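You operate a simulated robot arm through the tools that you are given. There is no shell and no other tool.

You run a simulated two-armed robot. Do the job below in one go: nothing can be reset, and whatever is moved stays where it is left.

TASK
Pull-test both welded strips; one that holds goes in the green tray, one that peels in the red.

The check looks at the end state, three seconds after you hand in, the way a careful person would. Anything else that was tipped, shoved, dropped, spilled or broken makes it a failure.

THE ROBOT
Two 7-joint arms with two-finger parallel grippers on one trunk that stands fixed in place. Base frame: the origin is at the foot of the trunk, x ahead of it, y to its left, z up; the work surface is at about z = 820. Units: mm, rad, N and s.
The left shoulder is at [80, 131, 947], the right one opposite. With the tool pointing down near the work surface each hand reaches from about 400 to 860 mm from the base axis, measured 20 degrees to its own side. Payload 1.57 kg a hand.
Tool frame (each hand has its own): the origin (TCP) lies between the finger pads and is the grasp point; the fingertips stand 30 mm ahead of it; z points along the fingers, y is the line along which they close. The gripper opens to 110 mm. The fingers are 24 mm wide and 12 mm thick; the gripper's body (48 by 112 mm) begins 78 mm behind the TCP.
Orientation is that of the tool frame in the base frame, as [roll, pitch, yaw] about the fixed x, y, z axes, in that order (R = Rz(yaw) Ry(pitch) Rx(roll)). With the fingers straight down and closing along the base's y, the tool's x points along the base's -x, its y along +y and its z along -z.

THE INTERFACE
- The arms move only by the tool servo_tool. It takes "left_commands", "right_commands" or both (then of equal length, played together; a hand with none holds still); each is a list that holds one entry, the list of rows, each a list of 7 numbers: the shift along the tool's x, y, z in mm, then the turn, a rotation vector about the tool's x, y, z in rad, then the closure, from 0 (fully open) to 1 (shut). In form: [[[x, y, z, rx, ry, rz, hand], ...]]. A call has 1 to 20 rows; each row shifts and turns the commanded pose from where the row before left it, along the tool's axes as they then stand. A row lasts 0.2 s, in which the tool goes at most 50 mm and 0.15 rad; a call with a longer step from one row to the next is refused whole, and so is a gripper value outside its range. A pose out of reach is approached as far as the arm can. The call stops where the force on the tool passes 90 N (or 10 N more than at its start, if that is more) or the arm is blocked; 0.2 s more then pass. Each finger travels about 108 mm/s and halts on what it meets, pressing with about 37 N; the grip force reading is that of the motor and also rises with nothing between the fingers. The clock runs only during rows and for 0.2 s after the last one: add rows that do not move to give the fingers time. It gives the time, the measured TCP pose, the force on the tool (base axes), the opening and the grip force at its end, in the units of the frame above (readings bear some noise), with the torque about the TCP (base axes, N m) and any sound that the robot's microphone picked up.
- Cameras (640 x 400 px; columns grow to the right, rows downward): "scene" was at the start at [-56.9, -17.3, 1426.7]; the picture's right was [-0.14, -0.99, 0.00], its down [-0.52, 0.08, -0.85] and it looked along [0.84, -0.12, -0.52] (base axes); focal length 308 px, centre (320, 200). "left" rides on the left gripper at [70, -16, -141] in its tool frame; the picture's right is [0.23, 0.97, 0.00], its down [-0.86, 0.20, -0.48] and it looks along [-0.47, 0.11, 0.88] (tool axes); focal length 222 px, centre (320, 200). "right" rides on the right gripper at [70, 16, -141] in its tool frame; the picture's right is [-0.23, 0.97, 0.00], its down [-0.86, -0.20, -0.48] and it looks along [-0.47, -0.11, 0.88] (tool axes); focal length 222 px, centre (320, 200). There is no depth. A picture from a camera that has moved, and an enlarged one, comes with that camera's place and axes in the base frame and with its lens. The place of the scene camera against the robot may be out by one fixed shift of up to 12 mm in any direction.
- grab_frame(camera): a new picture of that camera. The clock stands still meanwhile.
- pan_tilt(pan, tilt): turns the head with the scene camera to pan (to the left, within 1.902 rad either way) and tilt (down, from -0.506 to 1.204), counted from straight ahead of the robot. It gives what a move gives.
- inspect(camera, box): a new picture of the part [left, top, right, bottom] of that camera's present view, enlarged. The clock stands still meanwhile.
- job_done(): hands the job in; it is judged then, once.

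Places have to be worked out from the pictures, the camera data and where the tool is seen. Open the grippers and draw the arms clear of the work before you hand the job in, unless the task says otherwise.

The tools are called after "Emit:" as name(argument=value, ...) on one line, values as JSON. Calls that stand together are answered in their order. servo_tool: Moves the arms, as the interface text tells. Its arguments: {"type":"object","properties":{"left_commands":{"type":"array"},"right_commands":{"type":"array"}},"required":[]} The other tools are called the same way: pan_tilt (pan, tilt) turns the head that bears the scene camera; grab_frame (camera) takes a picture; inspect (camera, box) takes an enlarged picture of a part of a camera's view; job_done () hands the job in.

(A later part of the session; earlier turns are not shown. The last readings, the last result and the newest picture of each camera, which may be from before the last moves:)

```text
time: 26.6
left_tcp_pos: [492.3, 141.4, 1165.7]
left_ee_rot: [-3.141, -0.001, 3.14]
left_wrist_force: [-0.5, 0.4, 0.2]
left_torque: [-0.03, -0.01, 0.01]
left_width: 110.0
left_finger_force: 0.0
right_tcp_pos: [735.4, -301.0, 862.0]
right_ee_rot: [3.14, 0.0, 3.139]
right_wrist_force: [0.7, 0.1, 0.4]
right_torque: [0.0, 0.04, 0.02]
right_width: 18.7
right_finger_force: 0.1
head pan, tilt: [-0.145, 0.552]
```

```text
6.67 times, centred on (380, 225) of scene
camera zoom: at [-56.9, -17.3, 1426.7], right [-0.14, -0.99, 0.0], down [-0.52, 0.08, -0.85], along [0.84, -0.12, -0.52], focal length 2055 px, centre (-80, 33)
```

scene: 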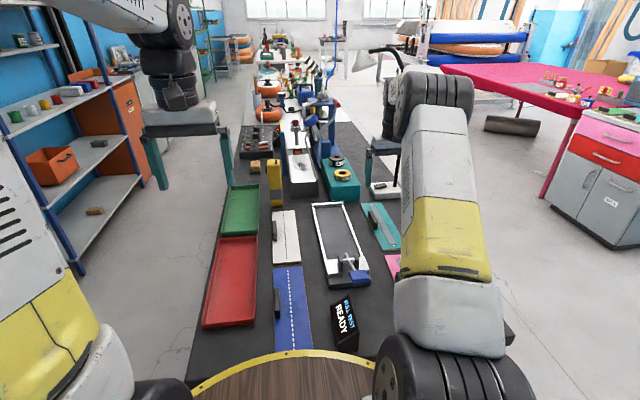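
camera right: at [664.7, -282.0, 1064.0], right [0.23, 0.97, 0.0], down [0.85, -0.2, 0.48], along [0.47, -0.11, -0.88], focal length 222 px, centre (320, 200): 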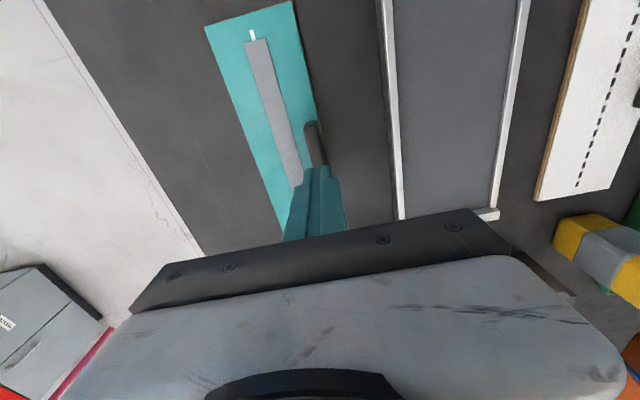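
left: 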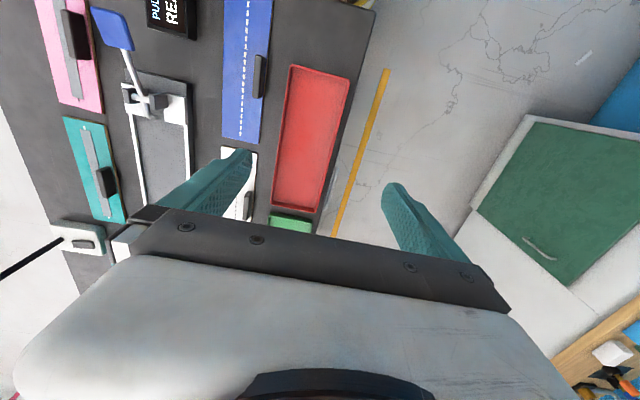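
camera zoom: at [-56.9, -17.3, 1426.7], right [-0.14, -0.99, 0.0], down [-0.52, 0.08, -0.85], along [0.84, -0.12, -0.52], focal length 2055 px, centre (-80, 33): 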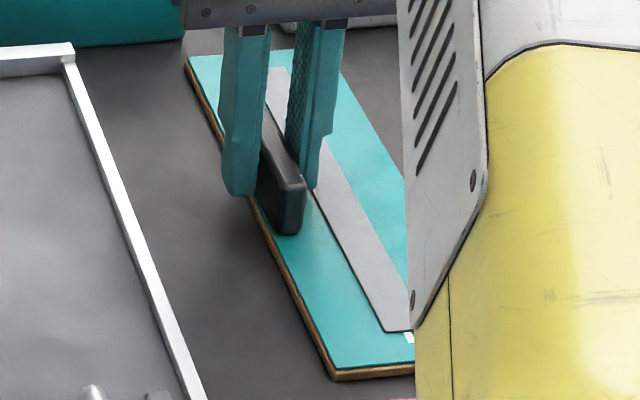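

Fingertips are close to the board. I continue down a little further.

Emit:
servo_tool(right_commands=[[[0, 0, 1, 0, 0, 0, 0.83], [0, 0, 1, 0, 0, 0, 0.83]]])

Emit:
servo_tool(right_commands=[[[0, 0, 1, 0, 0, 0, 0.83], [0, 0, 0.5, 0, 0, 0, 0.83]]])

```text
time: 27.2
left_tcp_pos: [491.6, 142.3, 1166.1]
left_ee_rot: [3.14, 0.0, 3.141]
left_wrist_force: [-0.4, 0.0, 0.2]
left_torque: [0.0, -0.01, 0.0]
left_width: 110.2
left_finger_force: 0.0
right_tcp_pos: [735.0, -300.2, 859.8]
right_ee_rot: [3.14, 0.001, 3.14]
right_wrist_force: [-0.4, -0.1, 0.5]
right_torque: [0.0, 0.0, -0.01]
right_width: 18.7
right_finger_force: 0.1
head pan, tilt: [-0.145, 0.552]
```

```text
time: 27.8
left_tcp_pos: [492.2, 142.1, 1166.8]
left_ee_rot: [3.141, -0.002, -3.141]
left_wrist_force: [-0.1, 0.4, -0.5]
left_torque: [0.01, -0.02, -0.03]
left_width: 109.9
left_finger_force: 0.1
right_tcp_pos: [734.1, -300.4, 857.4]
right_ee_rot: [3.14, -0.001, -3.141]
right_wrist_force: [0.4, -0.3, 0.5]
right_torque: [-0.02, 0.01, 0.01]
right_width: 18.7
right_finger_force: 0.1
head pan, tilt: [-0.145, 0.552]
```

Still no contact at tip z≈827.5. One more small step, then close fully.

Emit:
servo_tool(right_commands=[[[0, 0, 1, 0, 0, 0, 0.83], [0, 0, 0, 0, 0, 0, 0.83]]])

Emit:
servo_tool(right_commands=[[[0, 0, 0, 0, 0, 0, 0.95], [0, 0, 0, 0, 0, 0, 1], [0, 0, 0, 0, 0, 0, 1], [0, 0, 0, 0, 0, 0, 1], [0, 0, 0, 0, 0, 0, 1]]])

Emit:
inspect(camera="scene", box=[355, 195, 405, 255])

```text
time: 28.4
left_tcp_pos: [491.8, 143.0, 1166.5]
left_ee_rot: [3.141, -0.001, 3.141]
left_wrist_force: [-0.6, 0.5, -0.7]
left_torque: [-0.01, 0.01, 0.02]
left_width: 110.0
left_finger_force: 0.1
right_tcp_pos: [733.7, -300.1, 857.1]
right_ee_rot: [-3.141, 0.002, -3.141]
right_wrist_force: [4.5, -0.4, 11.6]
right_torque: [-0.18, -0.07, 0.07]
right_width: 18.8
right_finger_force: 0.0
head pan, tilt: [-0.145, 0.552]
```

```text
time: 29.6
left_tcp_pos: [491.2, 141.5, 1165.6]
left_ee_rot: [3.142, -0.001, -3.141]
left_wrist_force: [0.1, 0.3, 0.4]
left_torque: [0.01, 0.01, -0.02]
left_width: 109.9
left_finger_force: 0.1
right_tcp_pos: [733.9, -300.5, 859.1]
right_ee_rot: [3.14, 0.001, 3.141]
right_wrist_force: [3.5, -0.1, 24.6]
right_torque: [-0.12, 0.09, 0.06]
right_width: 13.2
right_finger_force: 30.0
head pan, tilt: [-0.145, 0.552]
```

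```text
6.67 times, centred on (380, 225) of scene
camera zoom: at [-57.6, -16.9, 1426.7], right [-0.14, -0.99, 0.0], down [-0.52, 0.08, -0.85], along [0.84, -0.12, -0.52], focal length 2055 px, centre (-80, 33)
```

zoom: 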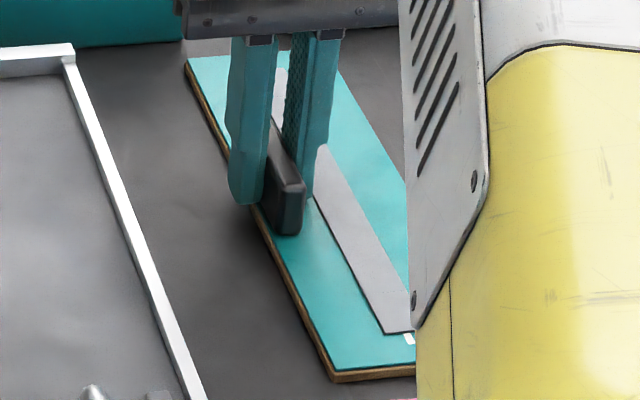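

Board surface is at about z 827; the grip is now deep. I lift in tiny steps and read the load.

Emit:
servo_tool(right_commands=[[[0, 0, -1, 0, 0, 0, 1], [0, 0, -1, 0, 0, 0, 1], [0, 0, -1, 0, 0, 0, 1], [0, 0, 0, 0, 0, 0, 1]]])

Emit:
servo_tool(right_commands=[[[0, 0, -2, 0, 0, 0, 1], [0, 0, -2, 0, 0, 0, 1], [0, 0, 0, 0, 0, 0, 1]]])

Emit:
inspect(camera="scene", box=[355, 195, 405, 255])

```text
time: 30.6
left_tcp_pos: [491.0, 141.0, 1166.5]
left_ee_rot: [-3.14, -0.001, -3.142]
left_wrist_force: [-0.2, 0.6, 0.0]
left_torque: [-0.03, 0.0, -0.01]
left_width: 110.2
left_finger_force: 0.0
right_tcp_pos: [731.6, -301.2, 858.0]
right_ee_rot: [3.141, -0.005, 3.14]
right_wrist_force: [1.1, 1.0, 0.5]
right_torque: [-0.02, -0.16, 0.0]
right_width: 12.9
right_finger_force: 29.9
head pan, tilt: [-0.145, 0.552]
```

```text
time: 31.4
left_tcp_pos: [491.3, 141.9, 1165.4]
left_ee_rot: [3.14, -0.001, -3.141]
left_wrist_force: [0.6, 0.3, 0.8]
left_torque: [0.01, -0.02, -0.02]
left_width: 109.8
left_finger_force: 0.0
right_tcp_pos: [733.6, -299.9, 864.4]
right_ee_rot: [3.141, 0.0, 3.142]
right_wrist_force: [0.7, -0.5, -1.3]
right_torque: [0.01, 0.01, 0.01]
right_width: 13.3
right_finger_force: 30.2
head pan, tilt: [-0.145, 0.552]
```

```text
6.67 times, centred on (380, 225) of scene
camera zoom: at [-56.8, -17.3, 1426.7], right [-0.14, -0.99, 0.0], down [-0.52, 0.08, -0.85], along [0.84, -0.12, -0.52], focal length 2055 px, centre (-80, 33)
```

zoom: 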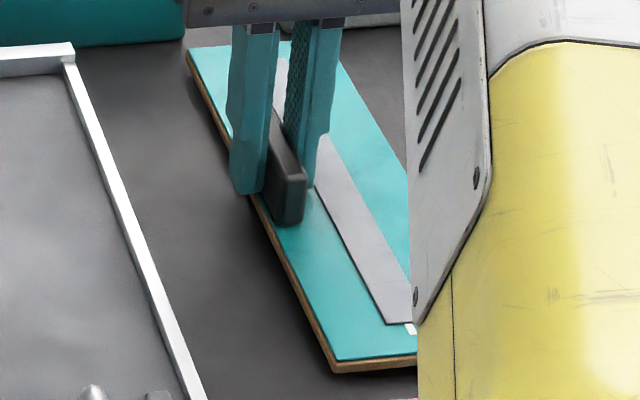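

The board is now lifting (load about 1.3 N, so light). I keep raising it gently.

Emit:
servo_tool(right_commands=[[[0, 0, -3, 0, 0, 0, 1], [0, 0, -4, 0, 0, 0, 1], [0, 0, -5, 0, 0, 0, 1], [0, 0, -6, 0, 0, 0, 1], [0, 0, -8, 0, 0, 0, 1], [0, 0, -8, 0, 0, 0, 1], [0, 0, -8, 0, 0, 0, 1], [0, 0, -6, 0, 0, 0, 1], [0, 0, -4, 0, 0, 0, 1], [0, 0, 0, 0, 0, 0, 1]]])

Emit:
grab_frame(camera="right")

Emit:
inspect(camera="scene", box=[300, 165, 430, 255])

```text
time: 33.6
left_tcp_pos: [492.1, 142.0, 1166.8]
left_ee_rot: [-3.141, 0.001, 3.141]
left_wrist_force: [0.3, 1.3, -1.1]
left_torque: [0.01, -0.02, -0.01]
left_width: 110.1
left_finger_force: 0.1
right_tcp_pos: [735.0, -300.0, 916.6]
right_ee_rot: [3.141, -0.001, 3.14]
right_wrist_force: [-0.7, 0.1, -1.3]
right_torque: [0.01, 0.02, 0.01]
right_width: 13.2
right_finger_force: 30.0
head pan, tilt: [-0.145, 0.552]
```

```text
taken
camera right: at [664.1, -284.0, 1057.4], right [0.23, 0.97, 0.0], down [0.85, -0.2, 0.48], along [0.47, -0.11, -0.88], focal length 222 px, centre (320, 200)
```

right: 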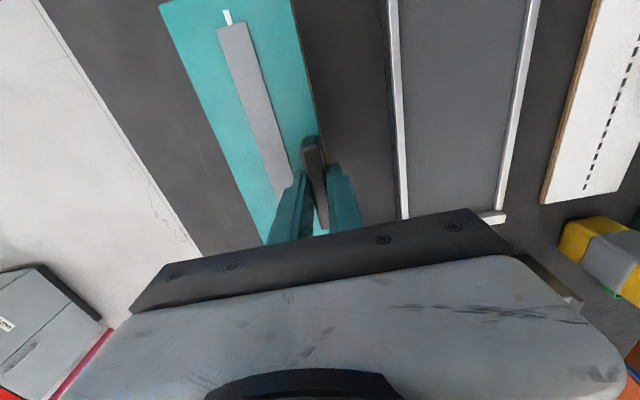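

```text
4.44 times, centred on (365, 210) of scene
camera zoom: at [-56.8, -17.3, 1426.7], right [-0.14, -0.99, 0.0], down [-0.52, 0.08, -0.85], along [0.84, -0.12, -0.52], focal length 1370 px, centre (120, 156)
```

zoom: 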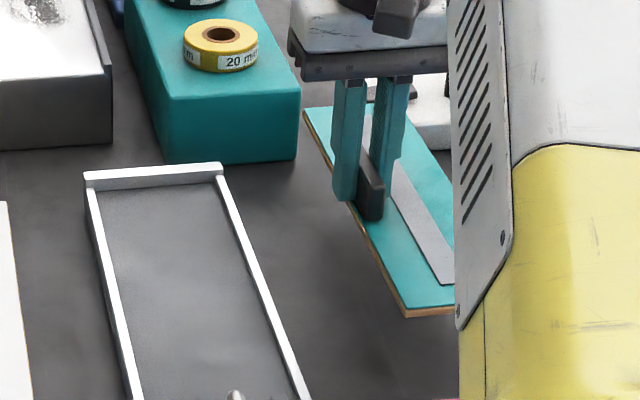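

The teal board is held level enough; its centre is about TCP + [0.4,-32.3]. I carry it over to above the bed: target TCP about [693,-136.5].

Emit:
servo_tool(right_commands=[[[2, 8, -2, 0, 0, 0, 1], [4, 16, -2, 0, 0, 0, 1], [5, 20, -2, 0, 0, 0, 1], [5, 20, -2, 0, 0, 0, 1], [5, 20, -2, 0, 0, 0, 1], [5, 20, 0, 0, 0, 0, 1], [5, 20, 0, 0, 0, 0, 1], [5, 20, 0, 0, 0, 0, 1], [3, 12, 0, 0, 0, 0, 1], [2, 8, 0, 0, 0, 0, 1], [0, 0, 0, 0, 0, 0, 1]]])

Emit:
grab_frame(camera="right")

Emit:
inspect(camera="scene", box=[290, 165, 400, 295])

```text
time: 36.0
left_tcp_pos: [492.2, 141.8, 1166.4]
left_ee_rot: [-3.14, 0.0, -3.141]
left_wrist_force: [-0.2, 1.0, -0.1]
left_torque: [0.0, -0.01, 0.03]
left_width: 110.0
left_finger_force: 0.0
right_tcp_pos: [690.6, -135.1, 925.9]
right_ee_rot: [3.141, 0.001, 3.138]
right_wrist_force: [-0.4, 0.1, -0.1]
right_torque: [0.0, 0.0, -0.01]
right_width: 13.2
right_finger_force: 30.2
head pan, tilt: [-0.145, 0.552]
```

```text
taken
camera right: at [621.6, -118.2, 1066.1], right [0.23, 0.97, 0.0], down [0.85, -0.2, 0.48], along [0.47, -0.11, -0.88], focal length 222 px, centre (320, 200)
```

right: 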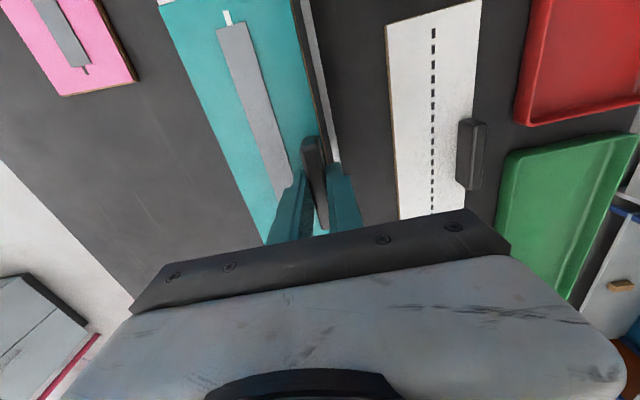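

```text
3.08 times, centred on (345, 230) of scene
camera zoom: at [-56.8, -17.2, 1426.7], right [-0.14, -0.99, 0.0], down [-0.52, 0.08, -0.85], along [0.84, -0.12, -0.52], focal length 948 px, centre (243, 108)
```

zoom: 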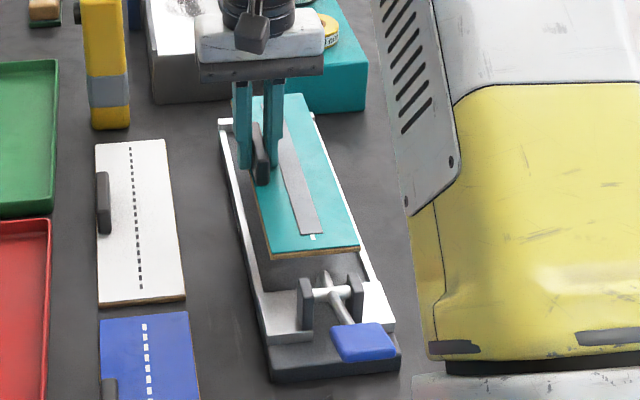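

The board hangs above the bed. I check its exact pose relative to the hand (near end corners) before lowering.

Emit:
inspect(camera="right", box=[140, 0, 360, 200])

Emit:
inspect(camera="scene", box=[310, 190, 390, 290])

```text
2.00 times, centred on (250, 100) of right
camera zoom: at [621.6, -118.2, 1066.1], right [0.23, 0.97, 0.0], down [0.85, -0.2, 0.48], along [0.47, -0.11, -0.88], focal length 444 px, centre (460, 400)
```

zoom: 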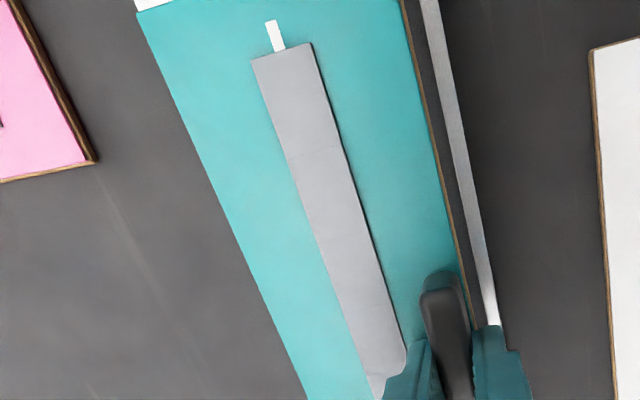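

```text
4.00 times, centred on (350, 240) of scene
camera zoom: at [-56.8, -17.2, 1426.7], right [-0.14, -0.99, 0.0], down [-0.52, 0.08, -0.85], along [0.84, -0.12, -0.52], focal length 1233 px, centre (200, 40)
```

zoom: 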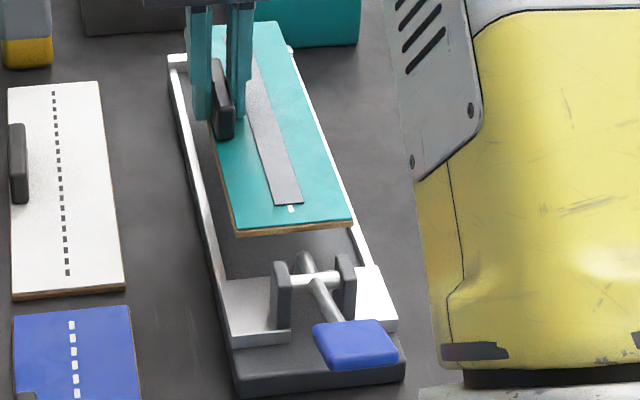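

The near end computes to x≈563, too close to the stop blocks (x≈562), and y is ~3 mm to the left of centre. I shift +5 in x and -3 in y, then lower most of the way.

Emit:
servo_tool(right_commands=[[[-5, -3, 0, 0, 0, 0, 1], [0, 0, 6, 0, 0, 0, 1], [0, 0, 8, 0, 0, 0, 1], [0, 0, 8, 0, 0, 0, 1], [0, 0, 8, 0, 0, 0, 1], [0, 0, 4, 0, 0, 0, 1], [0, 0, 0, 0, 0, 0, 1]]])

Emit:
inspect(camera="right", box=[140, 0, 360, 200])

Emit:
inspect(camera="scene", box=[310, 190, 390, 290])

```text
time: 37.6
left_tcp_pos: [492.3, 141.9, 1166.4]
left_ee_rot: [-3.14, -0.001, 3.141]
left_wrist_force: [-0.7, -0.2, -0.8]
left_torque: [-0.01, -0.02, 0.02]
left_width: 110.0
left_finger_force: 0.0
right_tcp_pos: [698.2, -139.4, 892.5]
right_ee_rot: [-3.14, -0.001, 3.138]
right_wrist_force: [0.3, 0.4, -0.6]
right_torque: [0.0, 0.01, -0.02]
right_width: 13.1
right_finger_force: 30.3
head pan, tilt: [-0.145, 0.552]
```

```text
2.00 times, centred on (250, 100) of right
camera zoom: at [627.4, -121.3, 1032.9], right [0.23, 0.97, 0.0], down [0.85, -0.2, 0.48], along [0.47, -0.11, -0.88], focal length 444 px, centre (460, 400)
```

zoom: 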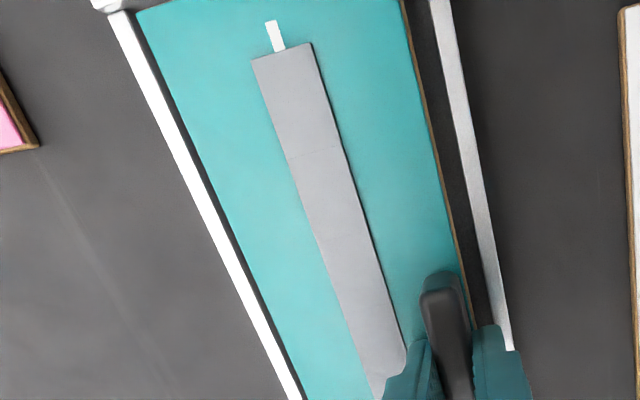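

```text
4.00 times, centred on (350, 240) of scene
camera zoom: at [-56.8, -17.2, 1426.7], right [-0.14, -0.99, 0.0], down [-0.52, 0.08, -0.85], along [0.84, -0.12, -0.52], focal length 1233 px, centre (200, 40)
```

zoom: 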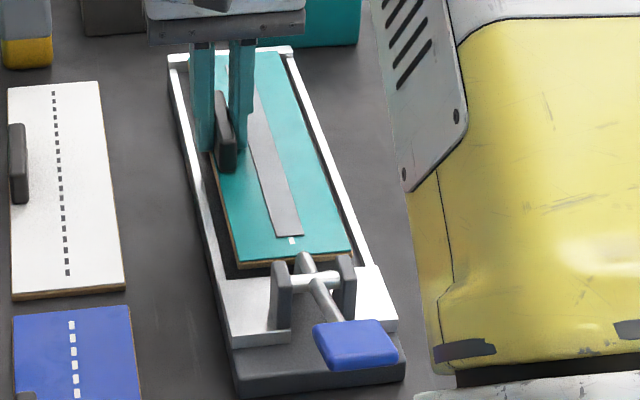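

Board lies between the rails with 7–11 mm gaps; near end about x 568. I nudge -2 in y and lower further in shrinking steps.

Emit:
servo_tool(right_commands=[[[0, -2, 4, 0, 0, 0, 1], [0, 0, 4, 0, 0, 0, 1], [0, 0, 3, 0, 0, 0, 1], [0, 0, 2, 0, 0, 0, 1], [0, 0, 0, 0, 0, 0, 1]]])

Emit:
servo_tool(right_commands=[[[0, 0, 1.5, 0, 0, 0, 1], [0, 0, 1.5, 0, 0, 0, 1]]])

```text
time: 38.8
left_tcp_pos: [491.6, 142.5, 1165.2]
left_ee_rot: [3.141, 0.0, 3.142]
left_wrist_force: [-0.5, 0.1, -0.2]
left_torque: [-0.03, 0.0, 0.03]
left_width: 110.2
left_finger_force: 0.0
right_tcp_pos: [699.4, -141.8, 878.6]
right_ee_rot: [-3.141, -0.002, 3.138]
right_wrist_force: [0.7, -0.2, 0.8]
right_torque: [0.02, 0.12, -0.03]
right_width: 13.1
right_finger_force: 29.8
head pan, tilt: [-0.145, 0.552]
```

```text
time: 39.4
left_tcp_pos: [490.8, 141.8, 1165.6]
left_ee_rot: [-3.141, 0.001, 3.14]
left_wrist_force: [0.7, -0.3, 0.7]
left_torque: [-0.01, -0.02, 0.0]
left_width: 110.0
left_finger_force: 0.1
right_tcp_pos: [698.1, -142.1, 877.5]
right_ee_rot: [3.14, 0.003, 3.139]
right_wrist_force: [-1.7, -4.0, 24.4]
right_torque: [-0.18, 0.85, 0.12]
right_width: 13.1
right_finger_force: 30.3
head pan, tilt: [-0.145, 0.552]
```

Contact at TCP z≈877.5 with 24 N. I look to see whether the board is flat on the bed or caught on something.

Emit:
inspect(camera="scene", box=[310, 190, 390, 290])

Emit:
inspect(camera="right", box=[140, 0, 360, 200])

Emit:
inspect(camera="left", box=[80, 0, 240, 220])

```text
4.00 times, centred on (350, 240) of scene
camera zoom: at [-57.7, -17.2, 1426.7], right [-0.14, -0.99, 0.0], down [-0.52, 0.08, -0.85], along [0.84, -0.12, -0.52], focal length 1233 px, centre (200, 40)
```

zoom: 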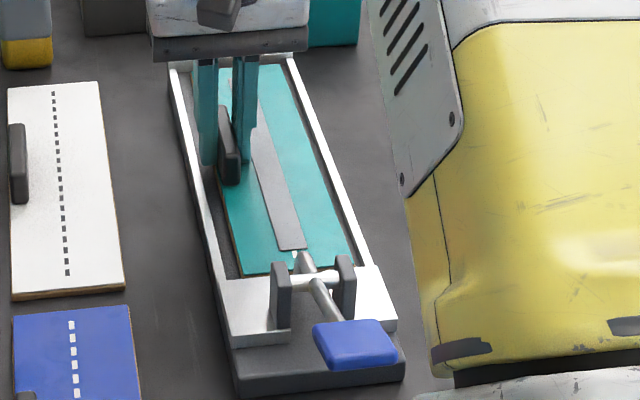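

```text
2.00 times, centred on (250, 100) of right
camera zoom: at [627.9, -124.4, 1018.3], right [0.23, 0.97, 0.0], down [0.85, -0.2, 0.48], along [0.47, -0.11, -0.88], focal length 444 px, centre (460, 400)
```

zoom: 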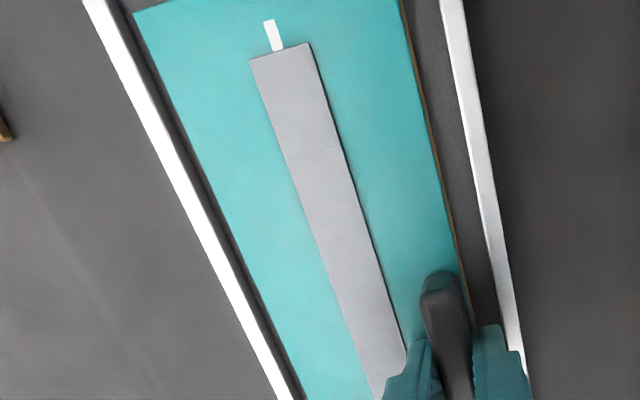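

```text
1.82 times, centred on (160, 110) of left
camera zoom: at [421.4, 125.1, 1307.7], right [-0.23, 0.97, 0.0], down [0.86, 0.2, 0.48], along [0.47, 0.11, -0.88], focal length 404 px, centre (611, 364)
```

zoom: 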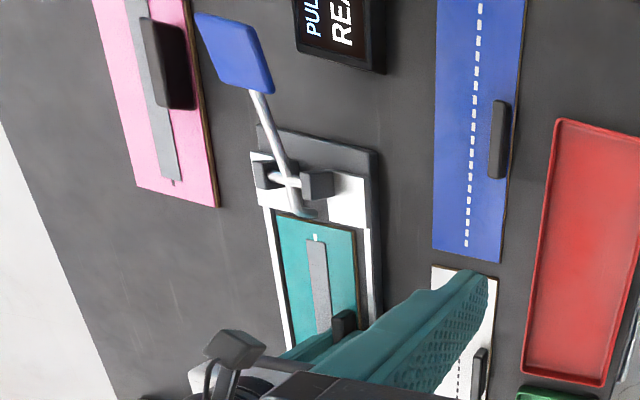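

The board sits inside the bed with its near end just short of the stop blocks. I ease the pressure and slide it gently toward -x until it meets the blocks.

Emit:
servo_tool(right_commands=[[[0, 0, -1.5, 0, 0, 0, 1], [1, 0, 0, 0, 0, 0, 1], [1, 0, 0, 0, 0, 0, 1], [1, 0, 0, 0, 0, 0, 1]]])

Emit:
servo_tool(right_commands=[[[1, 0, 0, 0, 0, 0, 1], [1, 0, 0, 0, 0, 0, 1]]])

Emit:
inspect(camera="scene", box=[325, 225, 385, 290])

```text
time: 40.4
left_tcp_pos: [491.9, 143.2, 1166.7]
left_ee_rot: [3.14, 0.002, -3.141]
left_wrist_force: [-0.3, -0.8, -0.7]
left_torque: [0.04, -0.02, -0.03]
left_width: 109.7
left_finger_force: 0.1
right_tcp_pos: [694.7, -141.0, 878.2]
right_ee_rot: [-3.14, 0.002, 3.141]
right_wrist_force: [5.7, 0.5, 15.6]
right_torque: [-0.09, -0.87, 0.03]
right_width: 13.3
right_finger_force: 30.3
head pan, tilt: [-0.145, 0.552]
```

```text
time: 41.0
left_tcp_pos: [492.3, 140.2, 1165.5]
left_ee_rot: [-3.14, 0.0, -3.141]
left_wrist_force: [0.1, -0.5, 0.4]
left_torque: [-0.01, -0.01, -0.02]
left_width: 109.8
left_finger_force: 0.0
right_tcp_pos: [693.9, -141.7, 877.8]
right_ee_rot: [3.141, 0.003, 3.139]
right_wrist_force: [7.0, 0.0, 19.2]
right_torque: [-0.08, 0.04, 0.08]
right_width: 13.4
right_finger_force: 29.8
head pan, tilt: [-0.145, 0.552]
```

```text
6.15 times, centred on (355, 258) of scene
camera zoom: at [-57.2, -17.1, 1426.7], right [-0.14, -0.99, 0.0], down [-0.52, 0.08, -0.85], along [0.84, -0.12, -0.52], focal length 1897 px, centre (105, -154)
```

zoom: 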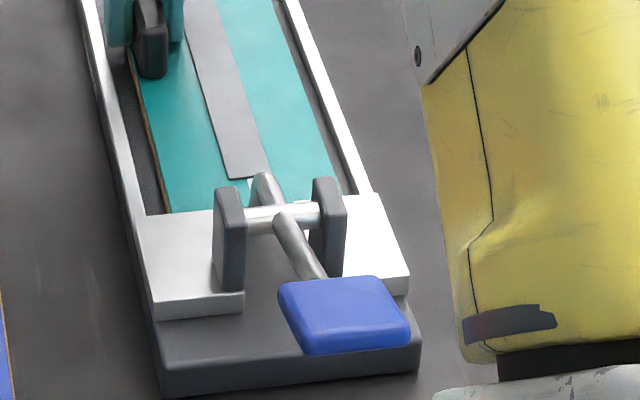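

The x force (7 N) matches sliding friction, so not yet at the stop. I ease up slightly and move a few mm more.

Emit:
servo_tool(right_commands=[[[0, 0, -0.8, 0, 0, 0, 1], [1, 0, 0, 0, 0, 0, 1], [1, 0, 0, 0, 0, 0, 1]]])

Emit:
servo_tool(right_commands=[[[1, 0, 0, 0, 0, 0, 1], [1, 0, 0, 0, 0, 0, 1]]])

Emit:
inspect(camera="scene", box=[325, 225, 385, 290])

```text
time: 41.8
left_tcp_pos: [491.7, 143.0, 1167.1]
left_ee_rot: [-3.141, 0.0, 3.142]
left_wrist_force: [-0.7, 0.3, -0.1]
left_torque: [0.02, -0.02, -0.02]
left_width: 110.2
left_finger_force: 0.0
right_tcp_pos: [691.9, -141.1, 878.6]
right_ee_rot: [-3.141, 0.001, -3.142]
right_wrist_force: [8.9, 1.0, 10.9]
right_torque: [-0.01, -0.08, 0.13]
right_width: 13.2
right_finger_force: 29.9
head pan, tilt: [-0.145, 0.552]
```

```text
time: 42.4
left_tcp_pos: [492.3, 143.3, 1166.2]
left_ee_rot: [3.141, -0.001, -3.141]
left_wrist_force: [-0.5, 0.6, -0.2]
left_torque: [0.01, -0.03, 0.0]
left_width: 109.9
left_finger_force: 0.0
right_tcp_pos: [692.1, -141.1, 878.6]
right_ee_rot: [-3.142, 0.004, -3.14]
right_wrist_force: [23.9, 2.2, 2.0]
right_torque: [-0.01, -0.36, 0.27]
right_width: 13.4
right_finger_force: 29.9
head pan, tilt: [-0.145, 0.552]
```

```text
6.15 times, centred on (355, 258) of scene
camera zoom: at [-55.9, -17.1, 1426.8], right [-0.14, -0.99, 0.0], down [-0.52, 0.08, -0.85], along [0.84, -0.12, -0.52], focal length 1897 px, centre (105, -154)
```

zoom: 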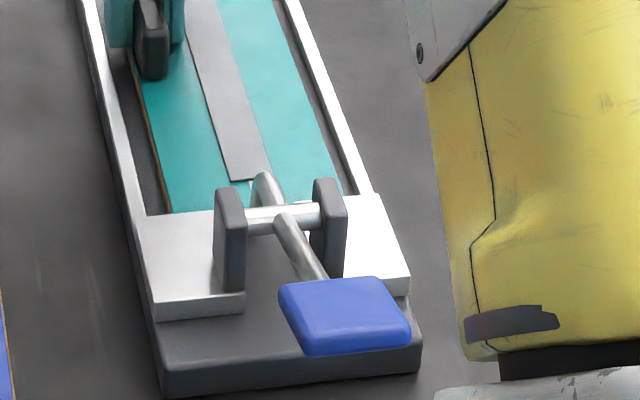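

Now it is firmly against the blocks (24 N in x, TCP at about [692,-141,878.5]). I relieve the push, open slightly, rise straight up, and check.

Emit:
servo_tool(right_commands=[[[-1.2, 0, 0, 0, 0, 0, 1], [0, 0, 0, 0, 0, 0, 0.84], [0, 0, 0, 0, 0, 0, 0.84], [0, 0, 0, 0, 0, 0, 0.84], [0, 0, -3, 0, 0, 0, 0.84], [0, 0, -5, 0, 0, 0, 0.82], [0, 0, -10, 0, 0, 0, 0.8], [0, 0, -15, 0, 0, 0, 0.7], [0, 0, 0, 0, 0, 0, 0.7]]])

Emit:
inspect(camera="scene", box=[300, 190, 400, 295])

Emit:
inspect(camera="right", box=[140, 0, 400, 230])

```text
time: 44.4
left_tcp_pos: [491.6, 142.1, 1166.4]
left_ee_rot: [-3.141, -0.001, 3.141]
left_wrist_force: [0.0, -0.2, -0.6]
left_torque: [0.02, 0.0, 0.01]
left_width: 110.0
left_finger_force: 0.0
right_tcp_pos: [691.6, -141.0, 909.8]
right_ee_rot: [3.141, 0.0, -3.141]
right_wrist_force: [-1.1, -0.4, -0.5]
right_torque: [0.0, 0.0, 0.01]
right_width: 32.9
right_finger_force: 0.0
head pan, tilt: [-0.145, 0.552]
```

```text
3.81 times, centred on (350, 242) of scene
camera zoom: at [-56.8, -17.2, 1426.7], right [-0.14, -0.99, 0.0], down [-0.52, 0.08, -0.85], along [0.84, -0.12, -0.52], focal length 1174 px, centre (206, 38)
```

zoom: 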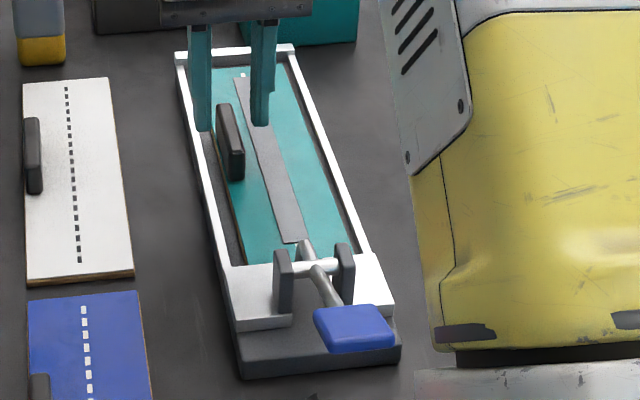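

```text
1.74 times, centred on (270, 115) of right
camera zoom: at [621.2, -124.1, 1050.8], right [0.23, 0.97, 0.0], down [0.86, -0.2, 0.48], along [0.47, -0.11, -0.88], focal length 386 px, centre (407, 348)
```

zoom: 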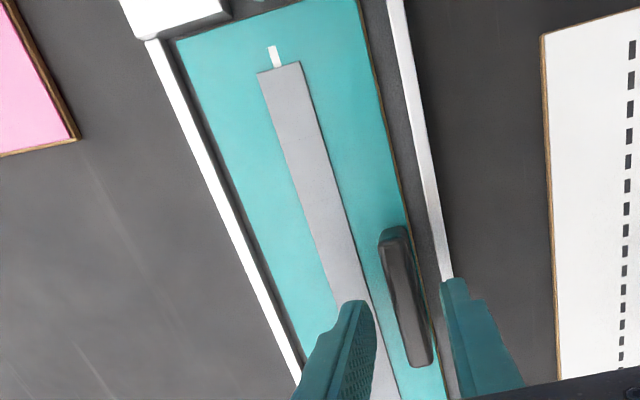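

Teal is seated squarely. Now I take the right hand up, close its fingers and move over the blue lever pad.

Emit:
servo_tool(right_commands=[[[0, 0, -40, 0, 0, 0, 0.8], [0, 0, -45, 0, 0, 0, 0.9], [43.8, -6, 0, 0, 0, 0, 1], [43.8, -6, 0, 0, 0, 0, 1], [43.8, -6, 0, 0, 0, 0, 1], [43.8, -6, 0, 0, 0, 0, 1], [43.8, -6, 0, 0, 0, 0, 1], [43.8, -6, 0, 0, 0, 0, 1], [0, 0, 0, 0, 0, 0, 1], [0, 0, 0, 0, 0, 0, 1]]])

Emit:
grab_frame(camera="scene")

Emit:
grab_frame(camera="left")

Emit:
grab_frame(camera="right")

```text
time: 46.6
left_tcp_pos: [491.9, 142.3, 1166.3]
left_ee_rot: [-3.142, 0.001, 3.14]
left_wrist_force: [-0.9, -0.2, -0.4]
left_torque: [0.01, -0.01, -0.01]
left_width: 109.9
left_finger_force: 0.1
right_tcp_pos: [428.0, -174.8, 995.1]
right_ee_rot: [-3.141, -0.002, 3.14]
right_wrist_force: [0.5, -0.1, 0.5]
right_torque: [-0.01, 0.03, 0.02]
right_width: 0.0
right_finger_force: 20.9
head pan, tilt: [-0.145, 0.552]
```

```text
taken
```

scene: 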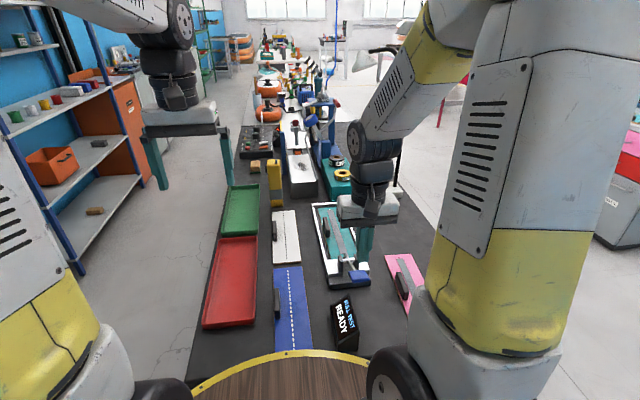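

```text
taken
camera left: at [422.0, 125.1, 1307.5], right [-0.23, 0.97, 0.0], down [0.86, 0.2, 0.48], along [0.47, 0.11, -0.88], focal length 222 px, centre (320, 200)
```

left: 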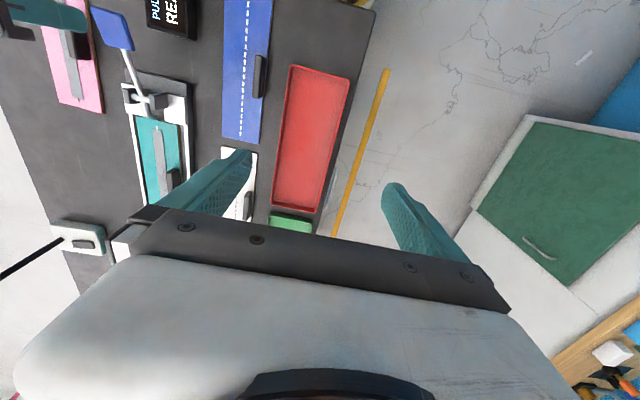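

```text
taken
camera right: at [357.0, -157.4, 1136.2], right [0.23, 0.97, 0.0], down [0.85, -0.2, 0.48], along [0.47, -0.11, -0.88], focal length 222 px, centre (320, 200)
```

right: 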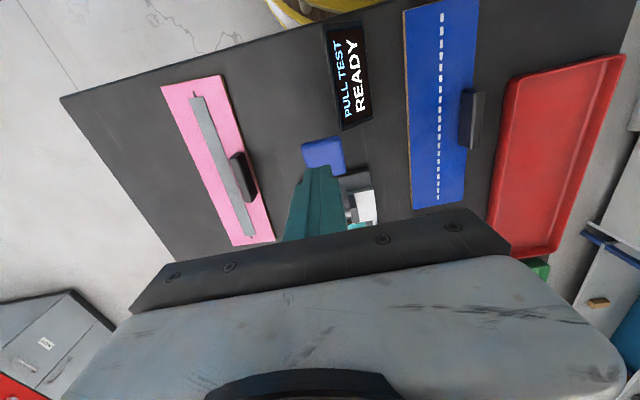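

Pad centre from this view is about [431,-169], spanning x 410–452. I shift +5 in y and lower to just above the pad.

Emit:
servo_tool(right_commands=[[[0, 5.5, 20, 0, 0, 0, 1], [0, 0, 20, 0, 0, 0, 1], [0, 0, 8, 0, 0, 0, 1], [0, 0, 0, 0, 0, 0, 1]]])

Emit:
inspect(camera="scene", box=[300, 200, 400, 360])

Emit:
inspect(camera="right", box=[270, 0, 410, 230])

```text
time: 47.6
left_tcp_pos: [492.4, 141.9, 1166.8]
left_ee_rot: [3.142, 0.0, 3.141]
left_wrist_force: [-0.4, -0.6, 0.4]
left_torque: [0.01, 0.03, 0.02]
left_width: 109.7
left_finger_force: 0.1
right_tcp_pos: [427.9, -170.5, 946.9]
right_ee_rot: [3.141, 0.0, 3.141]
right_wrist_force: [0.9, 0.3, 1.9]
right_torque: [0.02, 0.01, 0.03]
right_width: 0.4
right_finger_force: 21.6
head pan, tilt: [-0.145, 0.552]
```

```text
2.50 times, centred on (350, 280) of scene
camera zoom: at [-57.0, -17.2, 1426.7], right [-0.14, -0.99, 0.0], down [-0.52, 0.08, -0.85], along [0.84, -0.12, -0.52], focal length 770 px, centre (245, 0)
```

zoom: 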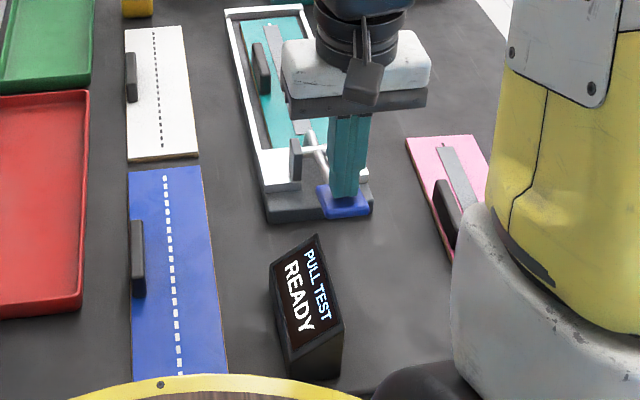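

```text
1.74 times, centred on (340, 115) of right
camera zoom: at [357.2, -153.8, 1088.4], right [0.23, 0.97, 0.0], down [0.85, -0.2, 0.48], along [0.47, -0.11, -0.88], focal length 386 px, centre (285, 348)
```

zoom: 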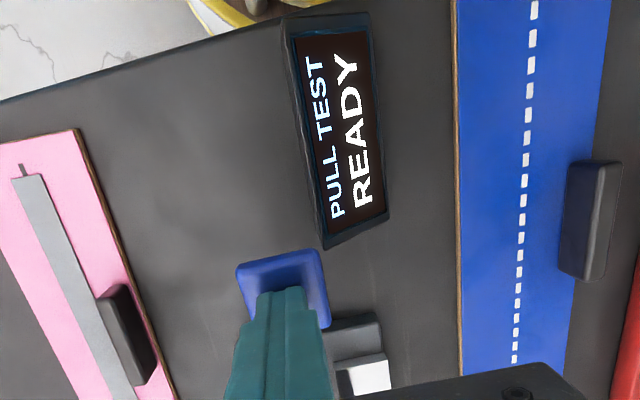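

The fingertips are just touching the pad. I press down in steps and watch force and display.

Emit:
servo_tool(right_commands=[[[0, 0, 4, 0, 0, 0, 1], [0, 0, 4, 0, 0, 0, 1], [0, 0, 4, 0, 0, 0, 1]]])

Emit:
inspect(camera="scene", box=[300, 200, 400, 360])

```text
time: 48.4
left_tcp_pos: [490.0, 142.2, 1166.4]
left_ee_rot: [-3.14, -0.001, -3.141]
left_wrist_force: [0.0, 0.7, -0.1]
left_torque: [0.02, -0.05, 0.0]
left_width: 110.0
left_finger_force: 0.1
right_tcp_pos: [428.1, -170.2, 936.7]
right_ee_rot: [-3.141, 0.002, -3.141]
right_wrist_force: [-0.6, -0.3, 3.1]
right_torque: [0.01, 0.03, 0.03]
right_width: 0.0
right_finger_force: 21.0
head pan, tilt: [-0.145, 0.552]
```

```text
2.50 times, centred on (350, 280) of scene
camera zoom: at [-57.0, -17.2, 1426.7], right [-0.14, -0.99, 0.0], down [-0.52, 0.08, -0.85], along [0.84, -0.12, -0.52], focal length 770 px, centre (245, 0)
```

zoom: 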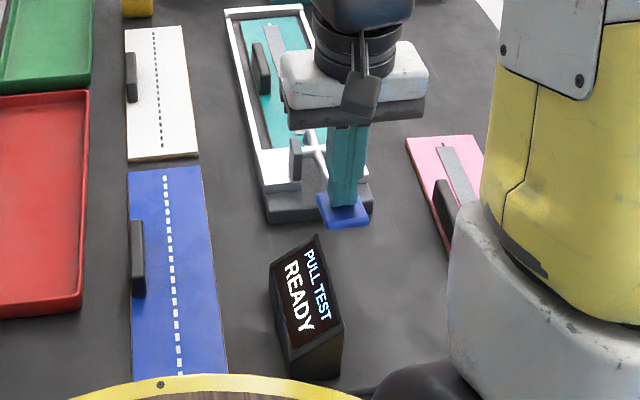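

The lever yields with ~3 N. I keep pressing down step by step.

Emit:
servo_tool(right_commands=[[[0, 0, 5, 0, 0, 0, 1], [0, 0, 5, 0, 0, 0, 1], [0, 0, 5, 0, 0, 0, 1]]])

Emit:
inspect(camera="scene", box=[300, 200, 400, 360])

```text
time: 49.2
left_tcp_pos: [491.6, 141.9, 1166.1]
left_ee_rot: [-3.14, 0.002, 3.141]
left_wrist_force: [0.3, -0.3, -0.7]
left_torque: [-0.01, -0.03, -0.01]
left_width: 110.0
left_finger_force: 0.1
right_tcp_pos: [428.7, -172.0, 922.7]
right_ee_rot: [3.141, -0.001, 3.14]
right_wrist_force: [-1.7, 1.1, 4.1]
right_torque: [0.04, 0.1, -0.02]
right_width: 0.0
right_finger_force: 21.3
head pan, tilt: [-0.145, 0.552]
```

```text
2.50 times, centred on (350, 280) of scene
camera zoom: at [-57.2, -17.1, 1426.7], right [-0.14, -0.99, 0.0], down [-0.52, 0.08, -0.85], along [0.84, -0.12, -0.52], focal length 770 px, centre (245, 0)
```

zoom: 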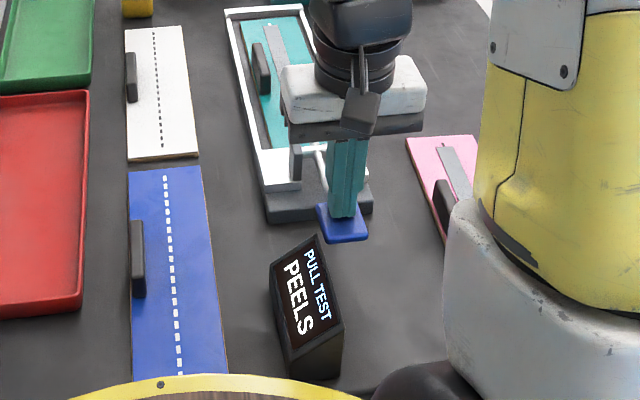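

The display reads "PEELS" for teal. I raise the hand so the lever springs back, and look at the board and display again.

Emit:
servo_tool(right_commands=[[[0, 0, -6, 0, 0, 0, 1], [0, 0, -8, 0, 0, 0, 1], [0, 0, -10, 0, 0, 0, 1], [0, 0, -20, 0, 0, 0, 1], [0, 0, -40, 0, 0, 0, 1], [0, 0, -40, 0, 0, 0, 1], [0, 0, 0, 0, 0, 0, 1]]])

Emit:
inspect(camera="scene", box=[300, 190, 400, 360])

Emit:
inspect(camera="left", box=[80, 0, 240, 220])

```text
time: 50.8
left_tcp_pos: [491.9, 141.9, 1166.0]
left_ee_rot: [-3.141, -0.001, 3.141]
left_wrist_force: [-0.3, -0.7, 0.4]
left_torque: [-0.01, -0.01, 0.01]
left_width: 109.8
left_finger_force: 0.1
right_tcp_pos: [424.9, -171.9, 1044.6]
right_ee_rot: [3.141, 0.0, 3.14]
right_wrist_force: [0.5, -0.2, 0.3]
right_torque: [0.0, -0.01, -0.03]
right_width: 0.0
right_finger_force: 21.5
head pan, tilt: [-0.145, 0.552]
```

```text
2.35 times, centred on (350, 275) of scene
camera zoom: at [-57.0, -17.2, 1426.7], right [-0.14, -0.99, 0.0], down [-0.52, 0.08, -0.85], along [0.84, -0.12, -0.52], focal length 725 px, centre (249, 24)
```

zoom: 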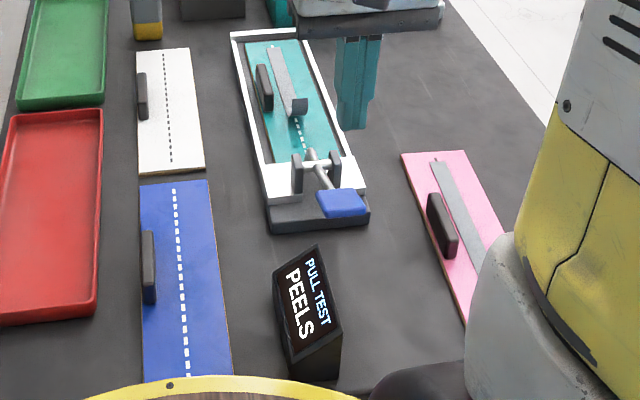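

```text
1.82 times, centred on (160, 110) of left
camera zoom: at [422.1, 125.1, 1307.5], right [-0.23, 0.97, 0.0], down [0.86, 0.2, 0.48], along [0.47, 0.11, -0.88], focal length 404 px, centre (611, 364)
```

zoom: 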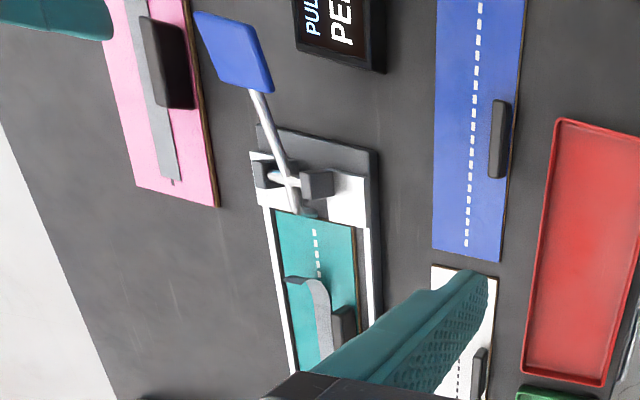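

The teal strip has visibly peeled back, so teal belongs in the red tray. I retract the right arm to its side so the left arm can fetch the board.

Emit:
servo_tool(right_commands=[[[-10, -15, -40, 0, 0, 0, 1], [-24, -31, -17, 0, 0, 0, 1], [-24, -31, -17, 0, 0, 0, 0.8], [-24, -31, -17, 0, 0, 0, 0.5], [-24, -31, -17, 0, 0, 0, 0.3], [-24, -31, -17, 0, 0, 0, 0], [-24, -31, -17, 0, 0, 0, 0], [-16, -35, 0, 0, 0, 0, 0], [0, 0, 0, 0, 0, 0, 0]]])

Emit:
servo_tool(left_commands=[[[-25, -35, 10, 0, 0, 0, 0], [-25, -35, 20, 0, 0, 0, 0], [-25, -35, 20, 0, 0, 0, 0], [-25, -35, 20, 0, 0, 0, 0], [-25, -35, 20, 0, 0, 0, 0], [-25, -35, 20, 0, 0, 0, 0], [-25, -35, 20, 0, 0, 0, 0.3], [-26, -36, 20, 0, 0, 0, 0.5], [0, 0, 20, 0, 0, 0, 0.7], [0, 0, 0, 0, 0, 0, 0.72]]])

Emit:
grab_frame(camera="left")

Emit:
grab_frame(camera="scene")

```text
time: 52.8
left_tcp_pos: [491.3, 142.1, 1166.1]
left_ee_rot: [-3.14, -0.001, -3.141]
left_wrist_force: [-0.3, -0.2, 0.1]
left_torque: [0.01, -0.02, 0.01]
left_width: 110.1
left_finger_force: 0.1
right_tcp_pos: [595.9, -408.0, 1186.4]
right_ee_rot: [3.14, 0.001, 3.141]
right_wrist_force: [1.1, 0.0, -0.2]
right_torque: [-0.02, -0.01, -0.01]
right_width: 110.0
right_finger_force: 0.0
head pan, tilt: [-0.145, 0.552]
```

```text
time: 55.0
left_tcp_pos: [690.1, -135.6, 995.4]
left_ee_rot: [3.141, 0.0, 3.14]
left_wrist_force: [-0.6, -0.8, 0.3]
left_torque: [-0.01, 0.02, 0.0]
left_width: 31.0
left_finger_force: 0.0
right_tcp_pos: [595.8, -407.9, 1185.4]
right_ee_rot: [3.141, -0.001, 3.14]
right_wrist_force: [-0.6, -0.2, -0.9]
right_torque: [-0.01, -0.01, 0.01]
right_width: 110.1
right_finger_force: 0.2
head pan, tilt: [-0.145, 0.552]
```

```text
taken
camera left: at [621.1, -153.4, 1136.2], right [-0.23, 0.97, 0.0], down [0.86, 0.2, 0.48], along [0.47, 0.11, -0.88], focal length 222 px, centre (320, 200)
```

left: 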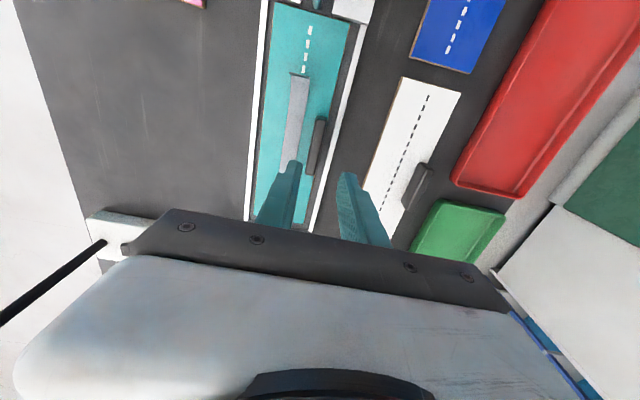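

```text
taken
```

scene: 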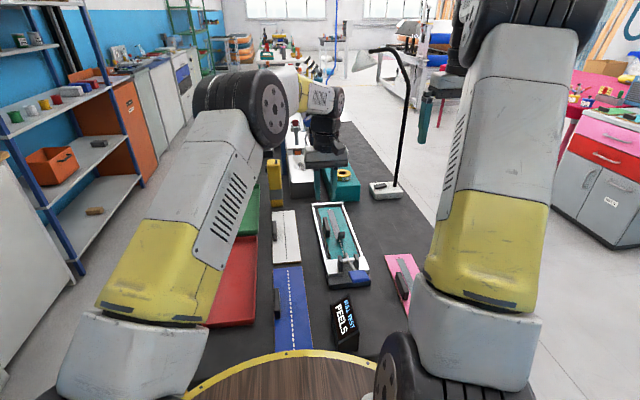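

The left hand is above the board. I zoom to locate the handle and the curled strip precisely.

Emit:
inspect(camera="left", box=[240, 30, 370, 215])

Emit:
inspect(camera="left", box=[280, 60, 344, 190])

Emit:
inspect(camera="left", box=[390, 120, 530, 270])

Emit:
inspect(camera="scene", box=[310, 190, 380, 290])

```text
2.16 times, centred on (305, 122) of left
camera zoom: at [621.1, -153.4, 1136.2], right [-0.23, 0.97, 0.0], down [0.86, 0.2, 0.48], along [0.47, 0.11, -0.88], focal length 480 px, centre (352, 368)
```

zoom: 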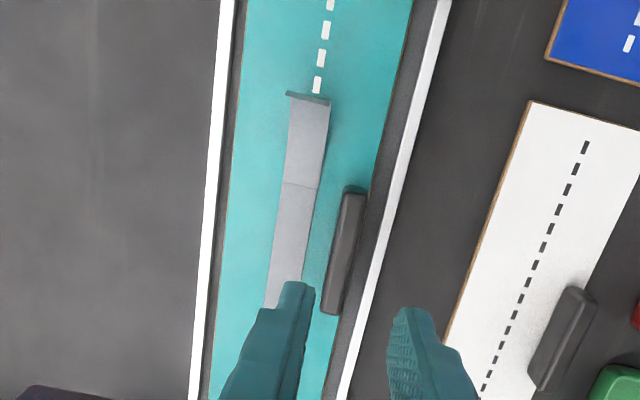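

```text
3.08 times, centred on (312, 125) of left
camera zoom: at [621.1, -153.4, 1136.2], right [-0.23, 0.97, 0.0], down [0.86, 0.2, 0.48], along [0.47, 0.11, -0.88], focal length 684 px, centre (345, 431)
```

zoom: 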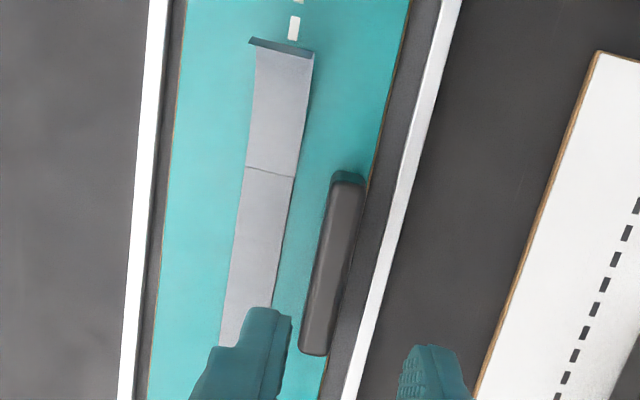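

```text
2.67 times, centred on (460, 195) of left
camera zoom: at [621.1, -153.4, 1136.2], right [-0.23, 0.97, 0.0], down [0.86, 0.2, 0.48], along [0.47, 0.11, -0.88], focal length 592 px, centre (-53, 213)
```

zoom: 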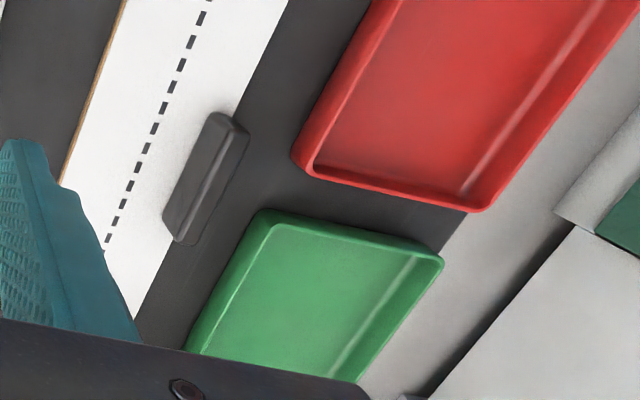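

```text
4.00 times, centred on (345, 240) of scene
camera zoom: at [-56.8, -17.4, 1426.7], right [-0.14, -0.99, 0.0], down [-0.52, 0.08, -0.85], along [0.84, -0.12, -0.52], focal length 1233 px, centre (220, 40)
```

zoom: 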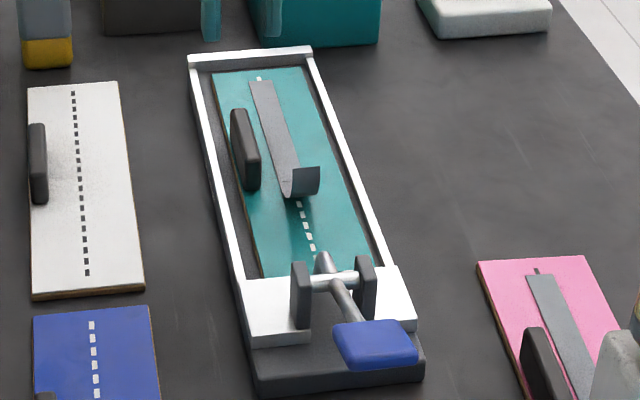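

Handle centre by this camera is about [693,-142.5], matching where the right hand left it. I adjust the left hand to that y, lower to just above the handle and re-check.

Emit:
servo_tool(left_commands=[[[0, -3, 20, 0, 0, 0, 0.74], [0, 0, 30, 0, 0, 0, 0.76], [0, 0, 30, 0, 0, 0, 0.78], [0, 0, 5, 0, 0, 0, 0.78], [0, 0, 0, 0, 0, 0, 0.78]]])

Emit:
inspect(camera="left", box=[240, 60, 400, 220])

Emit:
inspect(camera="scene", box=[310, 190, 380, 260])

```text
time: 56.2
left_tcp_pos: [692.8, -142.8, 913.0]
left_ee_rot: [-3.141, 0.0, 3.141]
left_wrist_force: [-0.5, -0.3, -0.1]
left_torque: [-0.03, -0.05, -0.02]
left_width: 24.2
left_finger_force: 0.0
right_tcp_pos: [596.9, -409.0, 1185.5]
right_ee_rot: [3.141, 0.001, 3.14]
right_wrist_force: [0.6, 0.7, -0.3]
right_torque: [-0.02, 0.03, 0.04]
right_width: 110.0
right_finger_force: 0.0
head pan, tilt: [-0.145, 0.552]
```

```text
2.50 times, centred on (320, 140) of left
camera zoom: at [622.5, -160.4, 1054.0], right [-0.23, 0.97, 0.0], down [0.86, 0.2, 0.48], along [0.47, 0.11, -0.88], focal length 555 px, centre (320, 350)
```

zoom: 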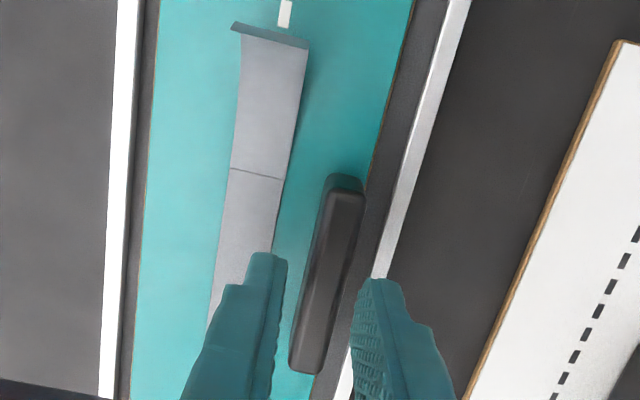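

```text
5.71 times, centred on (345, 225) of scene
camera zoom: at [-56.8, -17.4, 1426.7], right [-0.14, -0.99, 0.0], down [-0.52, 0.08, -0.85], along [0.84, -0.12, -0.52], focal length 1761 px, centre (177, 57)
```

zoom: 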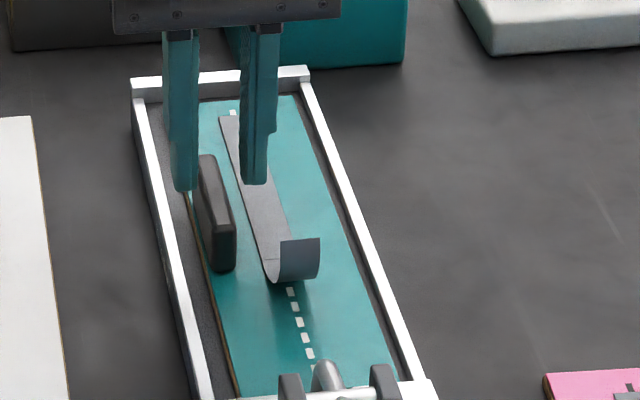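

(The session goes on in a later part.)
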